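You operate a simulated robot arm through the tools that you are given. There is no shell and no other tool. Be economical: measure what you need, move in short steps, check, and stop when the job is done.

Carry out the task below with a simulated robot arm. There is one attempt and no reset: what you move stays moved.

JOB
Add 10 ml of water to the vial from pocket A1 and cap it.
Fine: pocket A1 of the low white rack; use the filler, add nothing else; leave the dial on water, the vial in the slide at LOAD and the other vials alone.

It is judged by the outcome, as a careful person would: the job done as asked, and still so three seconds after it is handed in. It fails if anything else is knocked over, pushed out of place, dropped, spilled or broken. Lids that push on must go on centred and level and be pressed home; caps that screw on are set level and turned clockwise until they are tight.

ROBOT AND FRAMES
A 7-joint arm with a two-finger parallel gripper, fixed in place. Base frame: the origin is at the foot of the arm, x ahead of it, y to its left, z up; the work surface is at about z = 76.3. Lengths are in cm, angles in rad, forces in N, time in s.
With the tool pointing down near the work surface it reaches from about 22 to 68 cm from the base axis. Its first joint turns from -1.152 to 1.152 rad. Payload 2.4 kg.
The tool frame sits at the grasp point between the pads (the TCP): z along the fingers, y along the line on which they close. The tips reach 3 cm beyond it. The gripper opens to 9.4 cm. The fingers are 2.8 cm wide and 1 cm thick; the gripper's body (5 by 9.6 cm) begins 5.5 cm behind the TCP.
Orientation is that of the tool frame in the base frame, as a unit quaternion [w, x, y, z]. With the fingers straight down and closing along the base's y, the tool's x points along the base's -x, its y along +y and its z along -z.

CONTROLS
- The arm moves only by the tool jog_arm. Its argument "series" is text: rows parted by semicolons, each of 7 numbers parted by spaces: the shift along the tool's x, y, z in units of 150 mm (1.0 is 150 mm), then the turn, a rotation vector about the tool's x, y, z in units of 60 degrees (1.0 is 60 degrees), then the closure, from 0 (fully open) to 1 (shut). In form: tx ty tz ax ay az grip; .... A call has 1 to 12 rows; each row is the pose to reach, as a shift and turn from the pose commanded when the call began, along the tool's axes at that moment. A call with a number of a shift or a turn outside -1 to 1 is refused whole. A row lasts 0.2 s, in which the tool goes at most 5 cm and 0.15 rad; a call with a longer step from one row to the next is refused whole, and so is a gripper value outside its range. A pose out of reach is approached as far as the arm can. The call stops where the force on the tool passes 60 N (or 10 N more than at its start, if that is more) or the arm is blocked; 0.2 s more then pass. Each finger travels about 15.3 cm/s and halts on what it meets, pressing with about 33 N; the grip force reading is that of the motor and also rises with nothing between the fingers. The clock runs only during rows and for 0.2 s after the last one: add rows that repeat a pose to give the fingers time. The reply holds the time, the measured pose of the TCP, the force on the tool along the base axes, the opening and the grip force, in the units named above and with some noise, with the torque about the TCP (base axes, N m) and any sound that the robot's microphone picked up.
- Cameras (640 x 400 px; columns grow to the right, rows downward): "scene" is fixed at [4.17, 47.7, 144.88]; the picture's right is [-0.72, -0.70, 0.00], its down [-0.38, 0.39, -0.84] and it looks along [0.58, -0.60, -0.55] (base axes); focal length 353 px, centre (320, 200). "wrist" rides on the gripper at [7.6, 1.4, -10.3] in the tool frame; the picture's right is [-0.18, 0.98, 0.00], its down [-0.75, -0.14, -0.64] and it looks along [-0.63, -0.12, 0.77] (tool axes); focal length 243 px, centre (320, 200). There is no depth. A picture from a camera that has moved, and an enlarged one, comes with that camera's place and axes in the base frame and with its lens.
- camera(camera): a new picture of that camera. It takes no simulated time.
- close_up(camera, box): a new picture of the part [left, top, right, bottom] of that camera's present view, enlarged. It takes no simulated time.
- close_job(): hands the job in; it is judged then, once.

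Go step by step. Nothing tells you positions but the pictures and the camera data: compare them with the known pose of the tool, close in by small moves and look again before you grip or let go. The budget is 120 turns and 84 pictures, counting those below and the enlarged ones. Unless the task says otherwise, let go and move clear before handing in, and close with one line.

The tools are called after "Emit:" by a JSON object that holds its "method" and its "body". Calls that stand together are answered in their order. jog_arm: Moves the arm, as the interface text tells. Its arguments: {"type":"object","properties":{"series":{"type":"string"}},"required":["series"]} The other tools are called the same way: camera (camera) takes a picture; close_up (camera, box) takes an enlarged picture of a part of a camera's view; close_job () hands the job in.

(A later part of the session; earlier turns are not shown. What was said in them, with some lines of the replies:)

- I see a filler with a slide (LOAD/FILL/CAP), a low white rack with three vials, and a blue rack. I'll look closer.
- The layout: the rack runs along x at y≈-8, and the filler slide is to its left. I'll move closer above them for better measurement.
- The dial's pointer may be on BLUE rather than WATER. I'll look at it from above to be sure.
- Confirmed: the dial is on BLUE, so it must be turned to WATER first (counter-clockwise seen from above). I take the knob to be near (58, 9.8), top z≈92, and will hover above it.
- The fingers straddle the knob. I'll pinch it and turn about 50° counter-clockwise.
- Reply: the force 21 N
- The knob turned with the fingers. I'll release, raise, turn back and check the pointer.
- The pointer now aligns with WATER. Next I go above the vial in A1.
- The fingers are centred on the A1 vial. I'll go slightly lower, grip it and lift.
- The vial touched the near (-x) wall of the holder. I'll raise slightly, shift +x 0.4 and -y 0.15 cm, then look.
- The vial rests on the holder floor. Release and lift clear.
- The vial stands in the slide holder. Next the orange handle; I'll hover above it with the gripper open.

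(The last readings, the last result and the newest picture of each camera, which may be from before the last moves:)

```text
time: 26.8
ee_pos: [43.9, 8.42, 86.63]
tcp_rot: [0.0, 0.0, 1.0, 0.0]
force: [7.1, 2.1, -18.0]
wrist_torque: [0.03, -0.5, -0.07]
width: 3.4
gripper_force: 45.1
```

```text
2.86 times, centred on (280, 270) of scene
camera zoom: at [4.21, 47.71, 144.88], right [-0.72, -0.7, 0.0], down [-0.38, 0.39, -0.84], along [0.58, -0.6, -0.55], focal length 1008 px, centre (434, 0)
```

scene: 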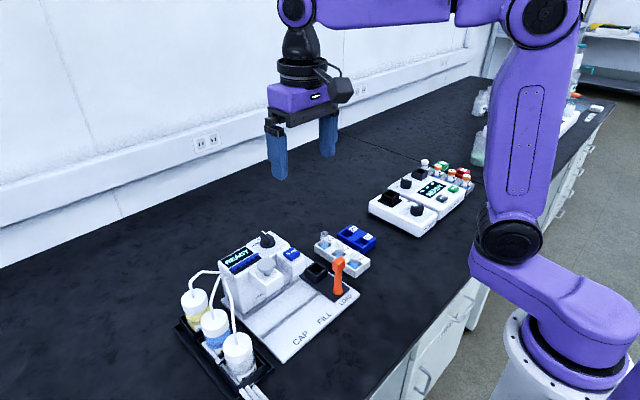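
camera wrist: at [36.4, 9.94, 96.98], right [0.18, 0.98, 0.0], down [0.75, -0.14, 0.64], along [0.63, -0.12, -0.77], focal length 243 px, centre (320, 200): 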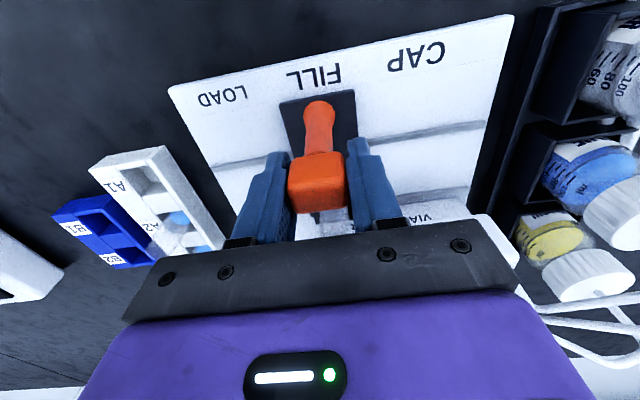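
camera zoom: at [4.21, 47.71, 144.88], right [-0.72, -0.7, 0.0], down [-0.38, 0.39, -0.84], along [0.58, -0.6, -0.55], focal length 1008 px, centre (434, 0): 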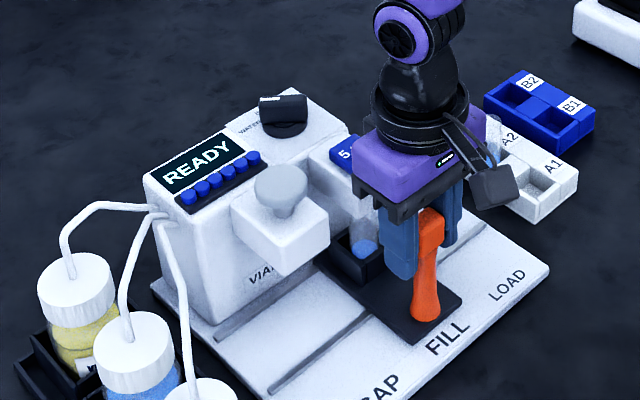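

The slide is at FILL, and the vial sits under the 5 ml nozzle. Release the handle and rise.

Emit:
{"method": "jog_arm", "body": {"series": "0 0 0 0 0 0 0.5; 0 0 0 0 0 0 0.45; 0 0 -0.2 0 0 0 0.45; 0 0 -0.45 0 0 0 0.45; 0 0 -0.7 0 0 0 0.7; 0 0 -0.7 0 0 0 1; 0 0 -0.7 0 0 0 1; 0 0 -0.7 0 0 0 1"}}

Emit:
{"method": "camera", "body": {"camera": "wrist"}}

Emit:
{"method": "close_up", "body": {"camera": "scene", "box": [200, 210, 360, 330]}}

```text
time: 28.6
ee_pos: [43.79, 8.3, 97.04]
tcp_rot: [0.0, 0.0, 1.0, 0.0]
force: [-0.1, -0.9, -0.8]
wrist_torque: [0.0, 0.01, 0.03]
width: 0.0
gripper_force: 33.5
```

```text
37 pictures are left
camera wrist: at [36.36, 9.9, 107.42], right [0.18, 0.98, 0.0], down [0.75, -0.14, 0.64], along [0.63, -0.12, -0.77], focal length 243 px, centre (320, 200)
```

wrist: 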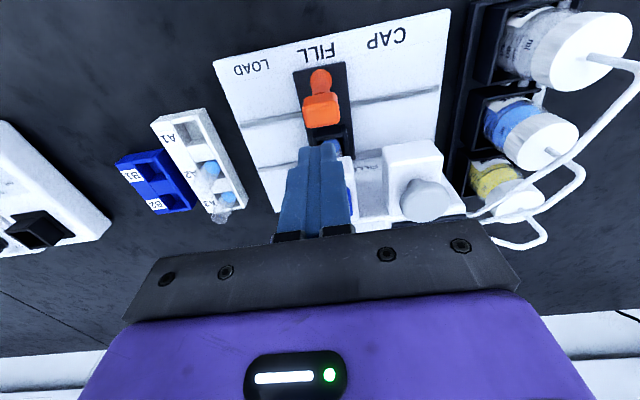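

```text
3.33 times, centred on (280, 270) of scene
camera zoom: at [4.17, 47.7, 144.88], right [-0.72, -0.7, 0.0], down [-0.38, 0.39, -0.84], along [0.58, -0.6, -0.55], focal length 1177 px, centre (453, -33)
```

zoom: 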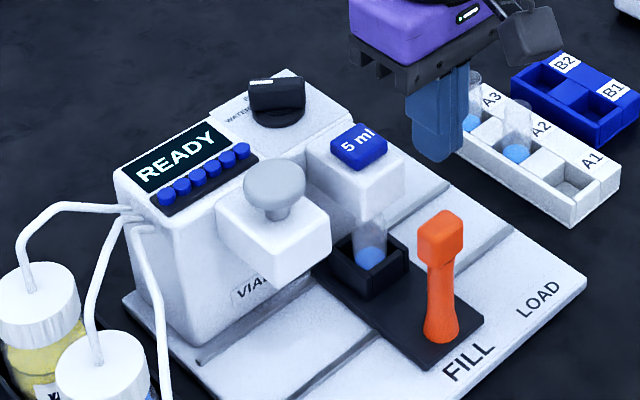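

Emit:
{"method": "close_up", "body": {"camera": "scene", "box": [260, 235, 340, 310]}}

```text
5.33 times, centred on (300, 272) of scene
camera zoom: at [4.17, 47.7, 144.88], right [-0.72, -0.7, 0.0], down [-0.38, 0.39, -0.84], along [0.58, -0.6, -0.55], focal length 1882 px, centre (427, -187)
```

zoom: 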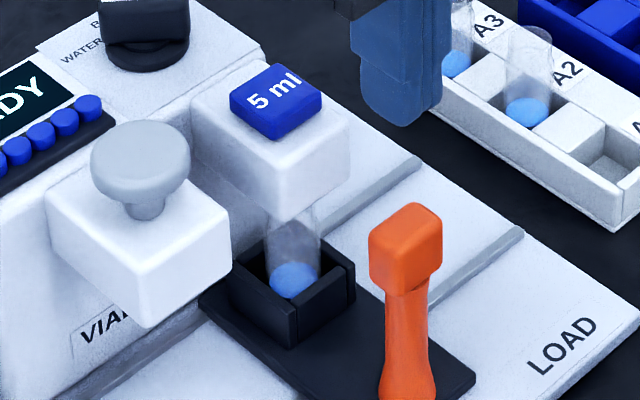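

Vial is under the nozzle. I'll bring the closed fingertips above the 5 ml button (51.2, 8.6, top ≈90.3).

Emit:
{"method": "jog_arm", "body": {"series": "-0.25 0.01 0 0 0 0 1; -0.494 0.02 0 0 0 0 1; -0.494 0.02 0.1 0 0 0 1; -0.494 0.02 0.15 0 0 0 1; -0.494 0.02 0.15 0 0 0 1"}}

Emit:
{"method": "close_up", "body": {"camera": "wrist", "box": [220, 60, 420, 210]}}

Emit:
{"method": "close_up", "body": {"camera": "scene", "box": [230, 200, 340, 280]}}

```text
time: 29.8
ee_pos: [51.25, 8.66, 94.92]
tcp_rot: [0.001, 0.0, 1.0, 0.0]
force: [-0.2, 0.0, 0.9]
wrist_torque: [0.02, 0.01, 0.0]
width: 0.0
gripper_force: 33.1
```

```text
2.67 times, centred on (320, 135) of wrist
camera zoom: at [43.71, 10.23, 105.19], right [0.18, 0.98, 0.0], down [0.75, -0.14, 0.64], along [0.63, -0.12, -0.77], focal length 647 px, centre (320, 373)
```

zoom: 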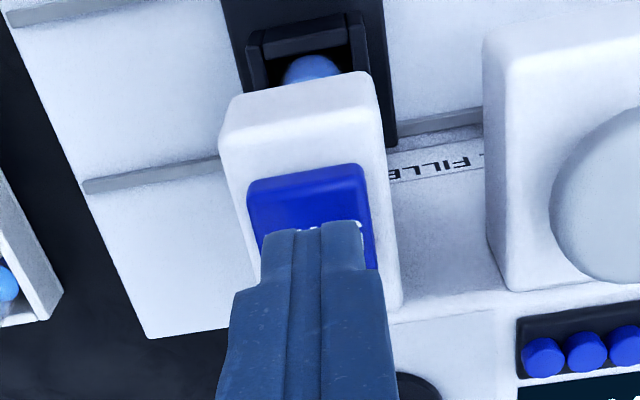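

```text
5.00 times, centred on (285, 240) of scene
camera zoom: at [4.17, 47.7, 144.88], right [-0.72, -0.7, 0.0], down [-0.38, 0.39, -0.84], along [0.58, -0.6, -0.55], focal length 1765 px, centre (495, 0)
```

zoom: 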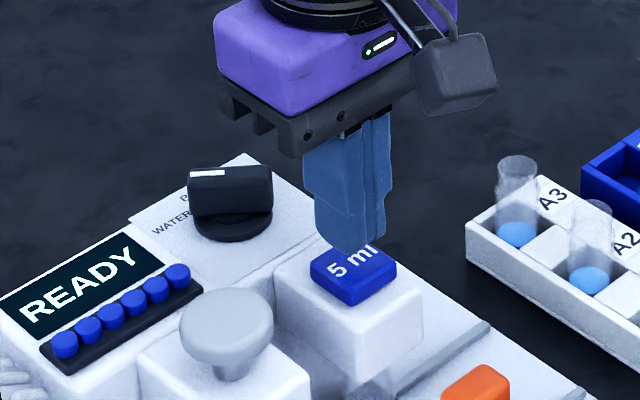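

Emit:
{"method": "jog_arm", "body": {"series": "0 0 0.03 0 0 0 1; 0 0 0.06 0 0 0 1; 0 0 0.08 0 0 0 1; 0 0 0.1 0 0 0 1"}}

```text
time: 30.8
ee_pos: [51.28, 8.7, 93.35]
tcp_rot: [0.0, 0.0, 1.0, 0.0]
force: [-0.7, -1.0, -0.3]
wrist_torque: [0.0, -0.03, -0.02]
width: 0.0
gripper_force: 33.0
```

Emit:
{"method": "jog_arm", "body": {"series": "0 0 0.01 0 0 0 1; 0 0 0.02 0 0 0 1; 0 0 0.03 0 0 0 1"}}

```text
time: 31.6
ee_pos: [51.15, 8.73, 92.75]
tcp_rot: [0.001, 0.0, 1.0, 0.0]
force: [-0.1, 1.4, 2.2]
wrist_torque: [0.04, 0.02, 0.01]
width: 0.0
gripper_force: 33.3
heard: click
```

A click was heard. I'll back off and check the display and vial.

Emit:
{"method": "jog_arm", "body": {"series": "0 0 -0.04 0 0 0 1; 0 0 -0.08 0 0 0 1; 0 0 -0.08 0 0 0 1; 0 0 -0.08 0 0 0 1; 0 0 -0.08 0 0 0 1"}}

Emit:
{"method": "close_up", "body": {"camera": "scene", "box": [200, 220, 340, 320]}}

```text
time: 32.8
ee_pos: [51.25, 8.6, 93.98]
tcp_rot: [0.001, 0.0, 1.0, 0.0]
force: [0.3, 0.0, -0.5]
wrist_torque: [-0.02, 0.01, -0.02]
width: 0.02
gripper_force: 33.3
```

```text
4.00 times, centred on (270, 270) of scene
camera zoom: at [4.17, 47.7, 144.88], right [-0.72, -0.7, 0.0], down [-0.38, 0.39, -0.84], along [0.58, -0.6, -0.55], focal length 1412 px, centre (520, -80)
```

zoom: 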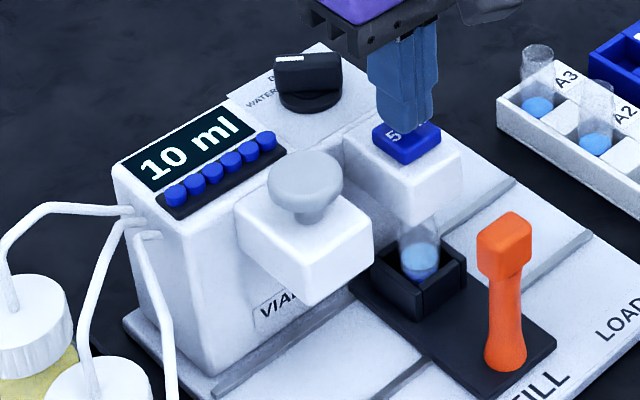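

Emit:
{"method": "close_up", "body": {"camera": "scene", "box": [290, 265, 320, 295]}}

Emit:
{"method": "close_up", "body": {"camera": "scene", "box": [325, 225, 365, 265]}}

```text
13.33 times, centred on (305, 280) of scene
camera zoom: at [4.17, 47.7, 144.88], right [-0.72, -0.7, 0.0], down [-0.38, 0.39, -0.84], along [0.58, -0.6, -0.55], focal length 4706 px, centre (520, -867)
```

zoom: 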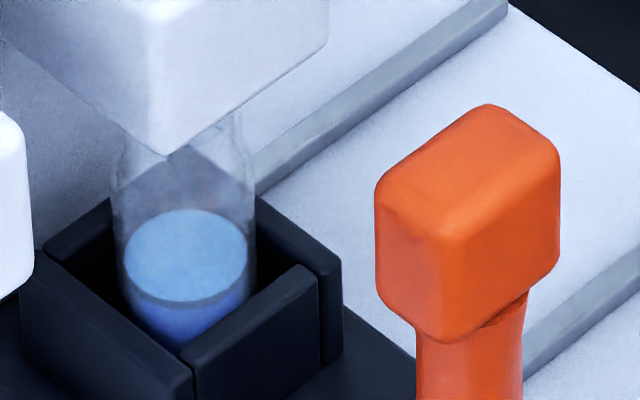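

```text
10.00 times, centred on (345, 245) of scene
camera zoom: at [4.17, 47.7, 144.88], right [-0.72, -0.7, 0.0], down [-0.38, 0.39, -0.84], along [0.58, -0.6, -0.55], focal length 3530 px, centre (70, -250)
```

zoom: 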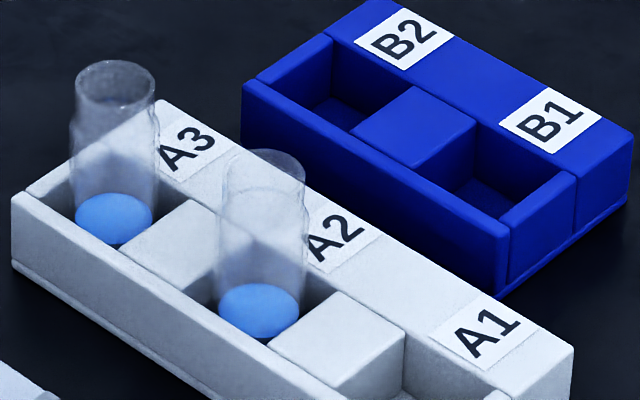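

The display reads "10 ml" after one click, while the level rose only about 5 ml. It may show the vial's total, or filling may be in progress. I'll wait and compare.

Emit:
{"method": "jog_arm", "body": {"series": "0 0 0 0 0 0 1; 0 0 0 0 0 0 1; 0 0 0 0 0 0 1; 0 0 0 0 0 0 1; 0 0 0 0 0 0 1; 0 0 0 0 0 0 1; 0 0 0 0 0 0 1; 0 0 0 0 0 0 1; 0 0 0 0 0 0 1; 0 0 0 0 0 0 1; 0 0 0 0 0 0 1; 0 0 0 0 0 0 1"}}

Emit:
{"method": "close_up", "body": {"camera": "scene", "box": [290, 265, 320, 295]}}

Emit:
{"method": "close_up", "body": {"camera": "scene", "box": [215, 225, 305, 285]}}

```text
time: 35.4
ee_pos: [51.22, 8.62, 94.08]
tcp_rot: [0.0, -0.001, 1.0, 0.0]
force: [-0.6, 0.7, 0.3]
wrist_torque: [0.0, -0.06, 0.0]
width: 0.01
gripper_force: 32.9
```

```text
13.33 times, centred on (305, 280) of scene
camera zoom: at [4.17, 47.7, 144.88], right [-0.72, -0.7, 0.0], down [-0.38, 0.39, -0.84], along [0.58, -0.6, -0.55], focal length 4706 px, centre (520, -867)
```

zoom: 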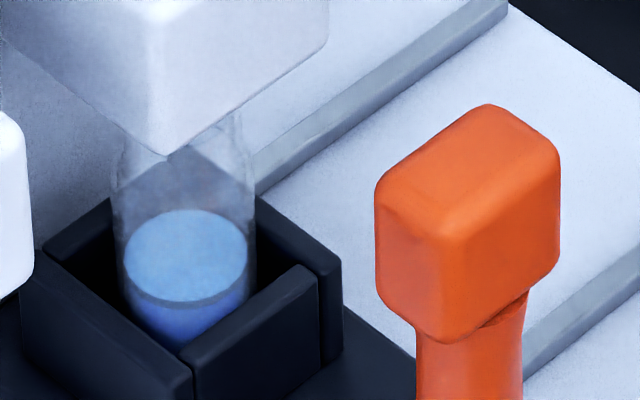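

```text
6.67 times, centred on (260, 255) of scene
camera zoom: at [4.17, 47.7, 144.88], right [-0.72, -0.7, 0.0], down [-0.38, 0.39, -0.84], along [0.58, -0.6, -0.55], focal length 2353 px, centre (720, -167)
```

zoom: 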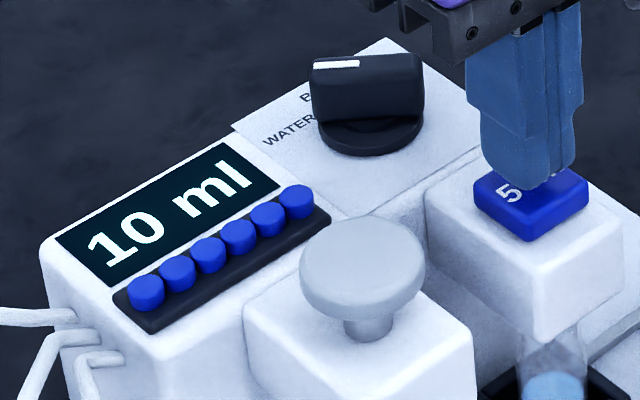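

The level rose by just one 5 ml dose (the vial already held about 5 ml, so the display shows the total). A second press is needed for 10 ml added.

Emit:
{"method": "jog_arm", "body": {"series": "0 0 0.04 0 0 0 1; 0 0 0.06 0 0 0 1; 0 0 0.07 0 0 0 1; 0 0 0.08 0 0 0 1; 0 0 0.05 0 0 0 1; 0 0 0 0 0 0 1; 0 0 0 0 0 0 1; 0 0 0 0 0 0 1; 0 0 0 0 0 0 1"}}

Emit:
{"method": "close_up", "body": {"camera": "scene", "box": [290, 265, 320, 295]}}

Emit:
{"method": "close_up", "body": {"camera": "scene", "box": [215, 225, 305, 285]}}

```text
time: 37.4
ee_pos: [51.35, 8.79, 94.24]
tcp_rot: [0.0, -0.001, 1.0, 0.0]
force: [-0.8, 0.2, 0.3]
wrist_torque: [-0.03, 0.02, 0.0]
width: 0.0
gripper_force: 32.7
heard: click
```

```text
13.33 times, centred on (305, 280) of scene
camera zoom: at [4.17, 47.7, 144.88], right [-0.72, -0.7, 0.0], down [-0.38, 0.39, -0.84], along [0.58, -0.6, -0.55], focal length 4706 px, centre (520, -867)
```

zoom: 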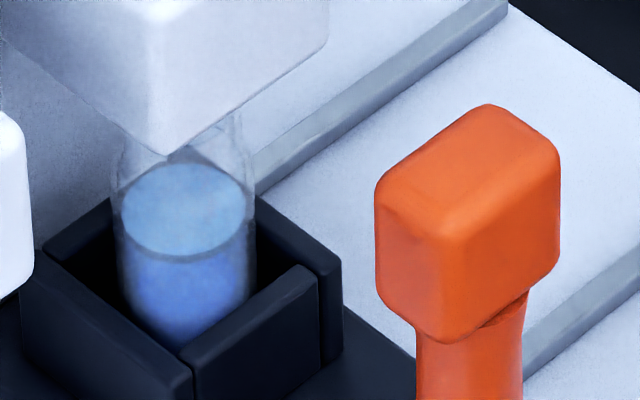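

```text
6.67 times, centred on (260, 255) of scene
camera zoom: at [4.17, 47.7, 144.88], right [-0.72, -0.7, 0.0], down [-0.38, 0.39, -0.84], along [0.58, -0.6, -0.55], focal length 2353 px, centre (720, -167)
```

zoom: 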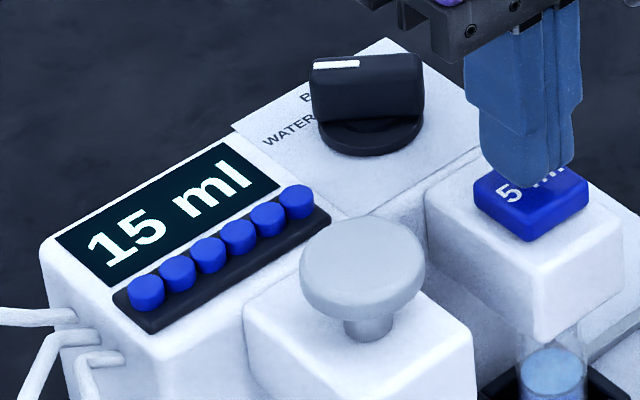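

Now the display reads 15 ml: exactly two doses added. Next, back to the handle to slide to CAP.

Emit:
{"method": "jog_arm", "body": {"series": "0 0 -0.2 0 0 0 1; 0.25 -0.01 -0.2 0 0 0 0.8; 0.49 -0.018 -0.2 0 0 0 0.5; 0.49 -0.018 -0.1 0 0 0 0.45; 0.49 -0.018 0.1 0 0 0 0.45; 0.49 -0.018 0.1 0 0 0 0.45"}}

Emit:
{"method": "close_up", "body": {"camera": "wrist", "box": [220, 60, 420, 210]}}

```text
time: 38.8
ee_pos: [44.02, 8.39, 92.77]
tcp_rot: [-0.001, 0.0, 1.0, 0.0]
force: [0.4, 0.3, 0.1]
wrist_torque: [0.03, 0.0, 0.01]
width: 5.17
gripper_force: 0.0
```

```text
2.67 times, centred on (320, 135) of wrist
camera zoom: at [36.52, 9.94, 103.14], right [0.18, 0.98, 0.0], down [0.75, -0.14, 0.64], along [0.63, -0.12, -0.77], focal length 647 px, centre (320, 373)
```

zoom: 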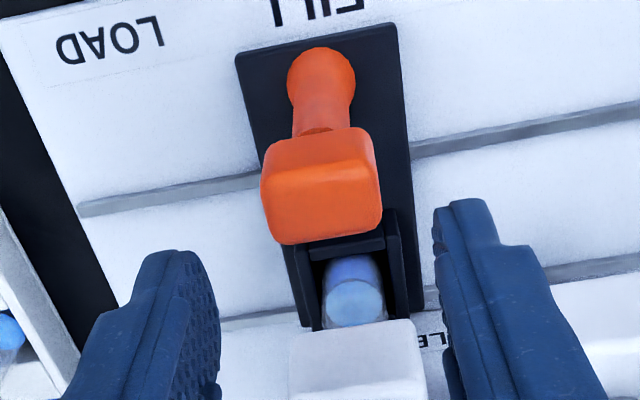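

Emit:
{"method": "jog_arm", "body": {"series": "0.005 0 0.2 0 0 0 0.45; 0.005 0 0.405 0 0 0 0.5; 0.005 0 0.405 0 0 0 1; 0.005 0 0.405 0 0 0 1; 0.005 0 0.405 0 0 0 1; 0.005 0.03 0.405 0 0 0 1; 0.005 0.1 0.405 0 0 0 1; 0.005 0.18 0.405 0 0 0 1; 0.005 0.26 0.405 0 0 0 1; 0.005 0.34 0.405 0 0 0 1; 0.005 0.42 0.405 0 0 0 1; 0.005 0.485 0.405 0 0 0 1"}}

Emit:
{"method": "close_up", "body": {"camera": "scene", "box": [180, 210, 340, 350]}}

Emit:
{"method": "camera", "body": {"camera": "wrist"}}

```text
time: 41.4
ee_pos: [43.8, 15.83, 86.72]
tcp_rot: [0.0, 0.0, 1.0, 0.0]
force: [-0.1, 1.6, 24.9]
wrist_torque: [0.06, -0.37, -0.18]
width: 3.41
gripper_force: 45.3
```

```text
2.86 times, centred on (260, 280) of scene
camera zoom: at [4.13, 47.69, 144.89], right [-0.72, -0.7, 0.0], down [-0.38, 0.39, -0.84], along [0.58, -0.6, -0.55], focal length 1008 px, centre (491, -29)
```

zoom: 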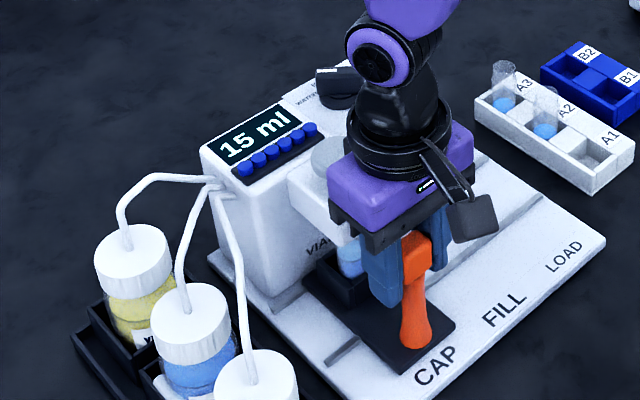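

```text
23 pictures are left
camera wrist: at [36.32, 17.27, 97.01], right [0.18, 0.98, 0.0], down [0.75, -0.14, 0.64], along [0.63, -0.12, -0.77], focal length 243 px, centre (320, 200)
```

wrist: 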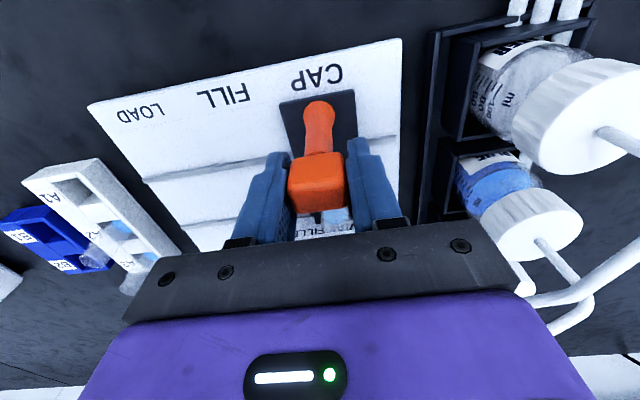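

The slide is at CAP. Release, rise, close fingers and hover over the grey plunger (50.8, 16.0, top≈92).

Emit:
{"method": "jog_arm", "body": {"series": "0 0 0 0 0 0 0.5; 0 0 0 0 0 0 0.45; 0 0 -0.2 0 0 0 0.45; 0 0 -0.45 0 0 0 0.45; 0 0 -0.7 0 0 0 0.8; -0.2 0.005 -0.7 0 0 0 1; -0.47 0.01 -0.7 0 0 0 1; -0.47 0.01 -0.7 0 0 0 1"}}

Emit:
{"method": "close_up", "body": {"camera": "scene", "box": [180, 200, 340, 330]}}

Emit:
{"method": "close_up", "body": {"camera": "wrist", "box": [220, 60, 420, 210]}}

```text
time: 43.2
ee_pos: [50.95, 15.87, 97.04]
tcp_rot: [0.0, 0.001, 1.0, 0.001]
force: [-0.4, 0.4, 0.5]
wrist_torque: [0.0, -0.01, 0.02]
width: 0.0
gripper_force: 33.0
```

```text
3.08 times, centred on (260, 265) of scene
camera zoom: at [4.17, 47.7, 144.88], right [-0.72, -0.7, 0.0], down [-0.38, 0.39, -0.84], along [0.58, -0.6, -0.55], focal length 1086 px, centre (505, 0)
```

zoom: 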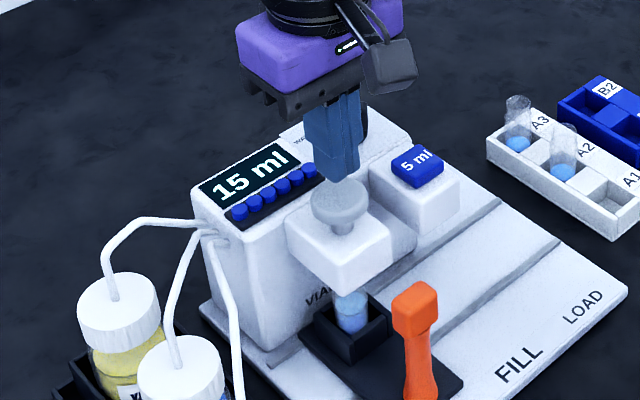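

```text
2.67 times, centred on (320, 135) of wrist
camera zoom: at [43.51, 17.4, 107.54], right [0.18, 0.98, 0.0], down [0.75, -0.14, 0.64], along [0.63, -0.12, -0.77], focal length 647 px, centre (320, 373)
```

zoom: 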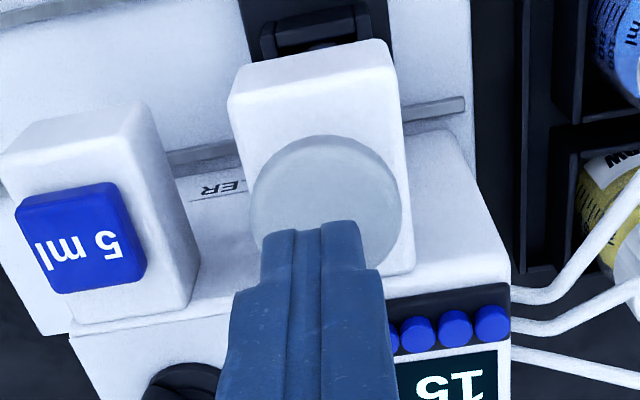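

Emit:
{"method": "jog_arm", "body": {"series": "0.01 0.013 0.05 0 0 0 1; 0.01 0.013 0.1 0 0 0 1; 0.01 0.013 0.13 0 0 0 1; 0.01 0.013 0.15 0 0 0 1; 0.01 0.013 0.17 0 0 0 1"}}

```text
time: 44.4
ee_pos: [50.69, 16.01, 94.63]
tcp_rot: [0.001, 0.0, 1.0, 0.0]
force: [-0.5, -0.3, 3.7]
wrist_torque: [0.01, 0.0, 0.0]
width: 0.01
gripper_force: 33.3
```

Contact with the plunger. I'll keep pressing down in small steps.

Emit:
{"method": "jog_arm", "body": {"series": "0 0 0.02 0 0 0 1; 0 0 0.04 0 0 0 1; 0 0 0.06 0 0 0 1; 0 0 0.08 0 0 0 1"}}

```text
time: 45.4
ee_pos: [50.75, 16.07, 93.65]
tcp_rot: [0.003, 0.0, 1.0, 0.001]
force: [-15.5, -4.7, 54.9]
wrist_torque: [-0.12, 0.35, -0.02]
width: 0.0
gripper_force: 32.7
```

Emit:
{"method": "close_up", "body": {"camera": "scene", "box": [220, 220, 320, 310]}}

```text
4.44 times, centred on (270, 265) of scene
camera zoom: at [4.03, 47.66, 144.9], right [-0.72, -0.7, 0.0], down [-0.38, 0.39, -0.84], along [0.58, -0.6, -0.55], focal length 1569 px, centre (542, -89)
```

zoom: 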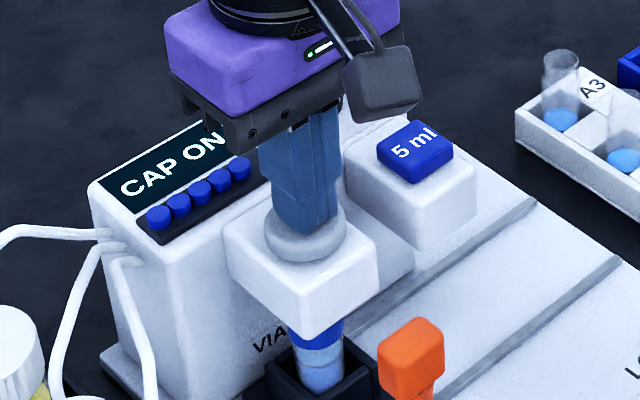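

The display says "CAP ON" and one cap left the magazine. I'll raise off and inspect the cap.

Emit:
{"method": "jog_arm", "body": {"series": "0 0 -0.1 0 0 0 1; 0 0 -0.25 0 0 0 1; 0 0 -0.25 0 0 0 1; 0 0 -0.25 0 0 0 1"}}

Emit:
{"method": "close_up", "body": {"camera": "scene", "box": [220, 230, 320, 320]}}

```text
time: 46.4
ee_pos: [50.88, 16.02, 97.1]
tcp_rot: [0.0, 0.001, 1.0, 0.0]
force: [-0.4, -0.2, 0.2]
wrist_torque: [0.0, 0.01, 0.01]
width: 0.0
gripper_force: 33.1
```

```text
4.44 times, centred on (270, 275) of scene
camera zoom: at [4.17, 47.7, 144.88], right [-0.72, -0.7, 0.0], down [-0.38, 0.39, -0.84], along [0.58, -0.6, -0.55], focal length 1569 px, centre (542, -133)
```

zoom: 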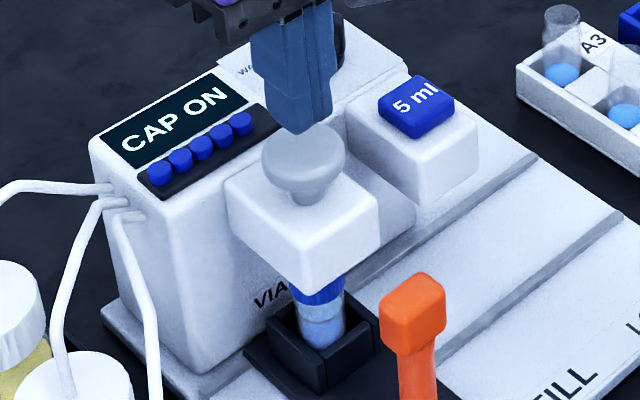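

Cap is on. Now grip the handle again and return the slide to LOAD.

Emit:
{"method": "jog_arm", "body": {"series": "0.25 -0.007 0 0 0 0 0.7; 0.47 -0.013 0 0 0 0 0.45; 0.47 -0.013 0.1 0 0 0 0.45; 0.47 -0.013 0.3 0 0 0 0.45; 0.47 -0.013 0.3 0 0 0 0.45"}}

Emit:
{"method": "close_up", "body": {"camera": "wrist", "box": [220, 60, 420, 210]}}

```text
time: 47.6
ee_pos: [43.56, 15.77, 92.69]
tcp_rot: [0.0, 0.0, 1.0, 0.0]
force: [0.0, -0.1, 0.2]
wrist_torque: [0.0, 0.0, 0.01]
width: 5.16
gripper_force: 0.1
```

```text
2.67 times, centred on (320, 135) of wrist
camera zoom: at [36.07, 17.38, 102.98], right [0.18, 0.98, 0.0], down [0.75, -0.14, 0.64], along [0.63, -0.12, -0.77], focal length 647 px, centre (320, 373)
```

zoom: 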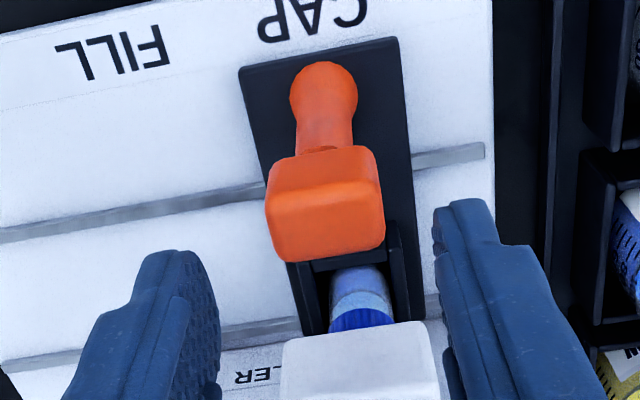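

Emit:
{"method": "jog_arm", "body": {"series": "-0.017 0 0.2 0 0 0 0.45; -0.017 0 0.403 0 0 0 0.5; -0.017 0 0.403 0 0 0 1; -0.017 0 0.403 0 0 0 1; -0.017 0 0.403 0 0 0 1; -0.017 -0.03 0.403 0 0 0 1; -0.017 -0.1 0.403 0 0 0 1; -0.017 -0.18 0.403 0 0 0 1; -0.017 -0.26 0.403 0 0 0 1; -0.017 -0.34 0.403 0 0 0 1; -0.017 -0.42 0.403 0 0 0 1; -0.017 -0.48 0.403 0 0 0 1"}}

Emit:
{"method": "jog_arm", "body": {"series": "0 -0.03 0 0 0 0 1; 0 -0.1 0 0 0 0 1; 0 -0.18 0 0 0 0 1; 0 -0.26 0 0 0 0 1; 0 -0.34 0 0 0 0 1; 0 -0.42 0 0 0 0 1; 0 -0.47 0 0 0 0 1; 0 -0.49 0 0 0 0 1; 0 -0.495 0 0 0 0 1; 0 -0.495 0 0 0 0 1"}}

Emit:
{"method": "camera", "body": {"camera": "wrist"}}

Emit:
{"method": "close_up", "body": {"camera": "scene", "box": [220, 200, 380, 330]}}

```text
time: 50.2
ee_pos: [43.74, 8.53, 86.37]
tcp_rot: [0.002, -0.001, 1.0, 0.001]
force: [-4.8, -1.1, 39.6]
wrist_torque: [-0.03, 0.48, 0.06]
width: 3.41
gripper_force: 44.9
```

```text
time: 52.4
ee_pos: [43.93, 1.23, 86.36]
tcp_rot: [-0.001, 0.001, 1.0, 0.0]
force: [-5.1, -1.5, -21.7]
wrist_torque: [0.03, 0.05, 0.11]
width: 3.37
gripper_force: 44.2
```

```text
17 pictures are left
camera wrist: at [36.39, 2.77, 96.83], right [0.18, 0.98, 0.0], down [0.76, -0.14, 0.64], along [0.63, -0.12, -0.77], focal length 243 px, centre (320, 200)
```

wrist: 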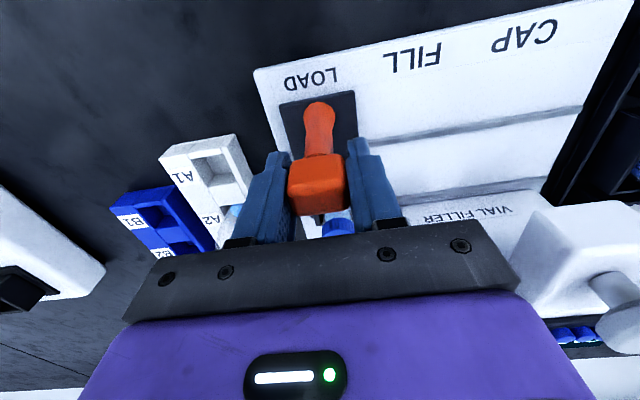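

```text
3.08 times, centred on (300, 265) of scene
camera zoom: at [4.19, 47.69, 144.88], right [-0.72, -0.7, 0.0], down [-0.38, 0.39, -0.84], along [0.58, -0.6, -0.55], focal length 1086 px, centre (382, 0)
```

zoom: 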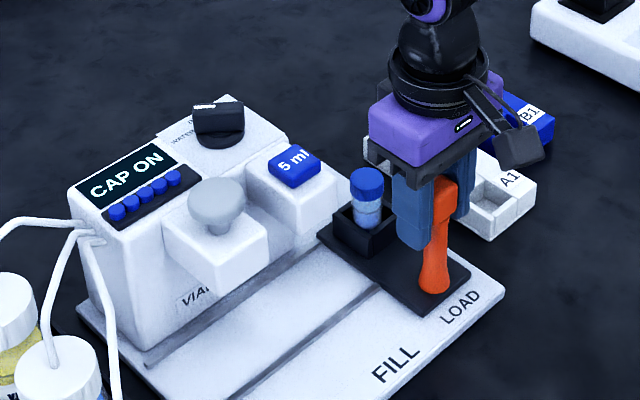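

Emit:
{"method": "jog_arm", "body": {"series": "0 0 0 0 0 0 0.5; 0 0 0 0 0 0 0.45; 0 0 -0.2 0 0 0 0.45; 0 0 -0.45 0 0 0 0.45; 0 0 -0.7 0 0 0 0.45; 0.2 0 -0.9 0 0 0 0.45; 0.2 0 -0.9 0 0 0 0.45"}}

Emit:
{"method": "close_up", "body": {"camera": "scene", "box": [220, 225, 370, 320]}}

Emit:
{"method": "close_up", "body": {"camera": "scene", "box": [300, 235, 340, 275]}}

```text
time: 54.0
ee_pos: [41.0, 1.23, 100.16]
tcp_rot: [0.0, 0.0, 1.0, 0.0]
force: [0.0, 0.7, 0.0]
wrist_torque: [-0.04, 0.0, -0.01]
width: 5.17
gripper_force: 0.1
```

```text
4.21 times, centred on (295, 272) of scene
camera zoom: at [4.17, 47.7, 144.88], right [-0.72, -0.7, 0.0], down [-0.38, 0.39, -0.84], along [0.58, -0.6, -0.55], focal length 1486 px, centre (425, -105)
```

zoom: 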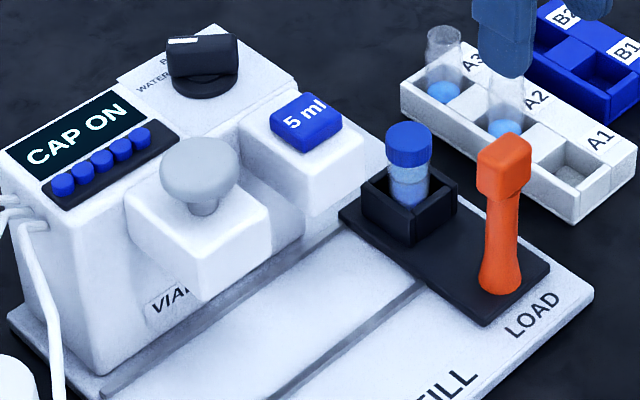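

```text
10.00 times, centred on (320, 255) of scene
camera zoom: at [4.17, 47.7, 144.88], right [-0.72, -0.7, 0.0], down [-0.38, 0.39, -0.84], along [0.58, -0.6, -0.55], focal length 3530 px, centre (320, -350)
```

zoom: 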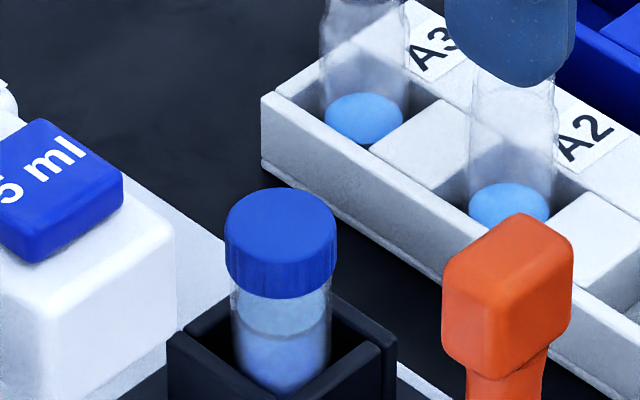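

Everything checks out: the slide is back at LOAD with the capped vial level in it. The dial is on WATER, the other vials are untouched and the gripper is clear. I'm handing in.

Emit:
{"method": "close_job", "body": {}}

```text
The job is handed in.
```

The A1 vial got 10 ml of water in two 5 ml doses, was capped by the machine ("CAP ON"), and is back in the slide at LOAD; the dial was on BLUE at the start, so I set it to WATER before filling and left it there.
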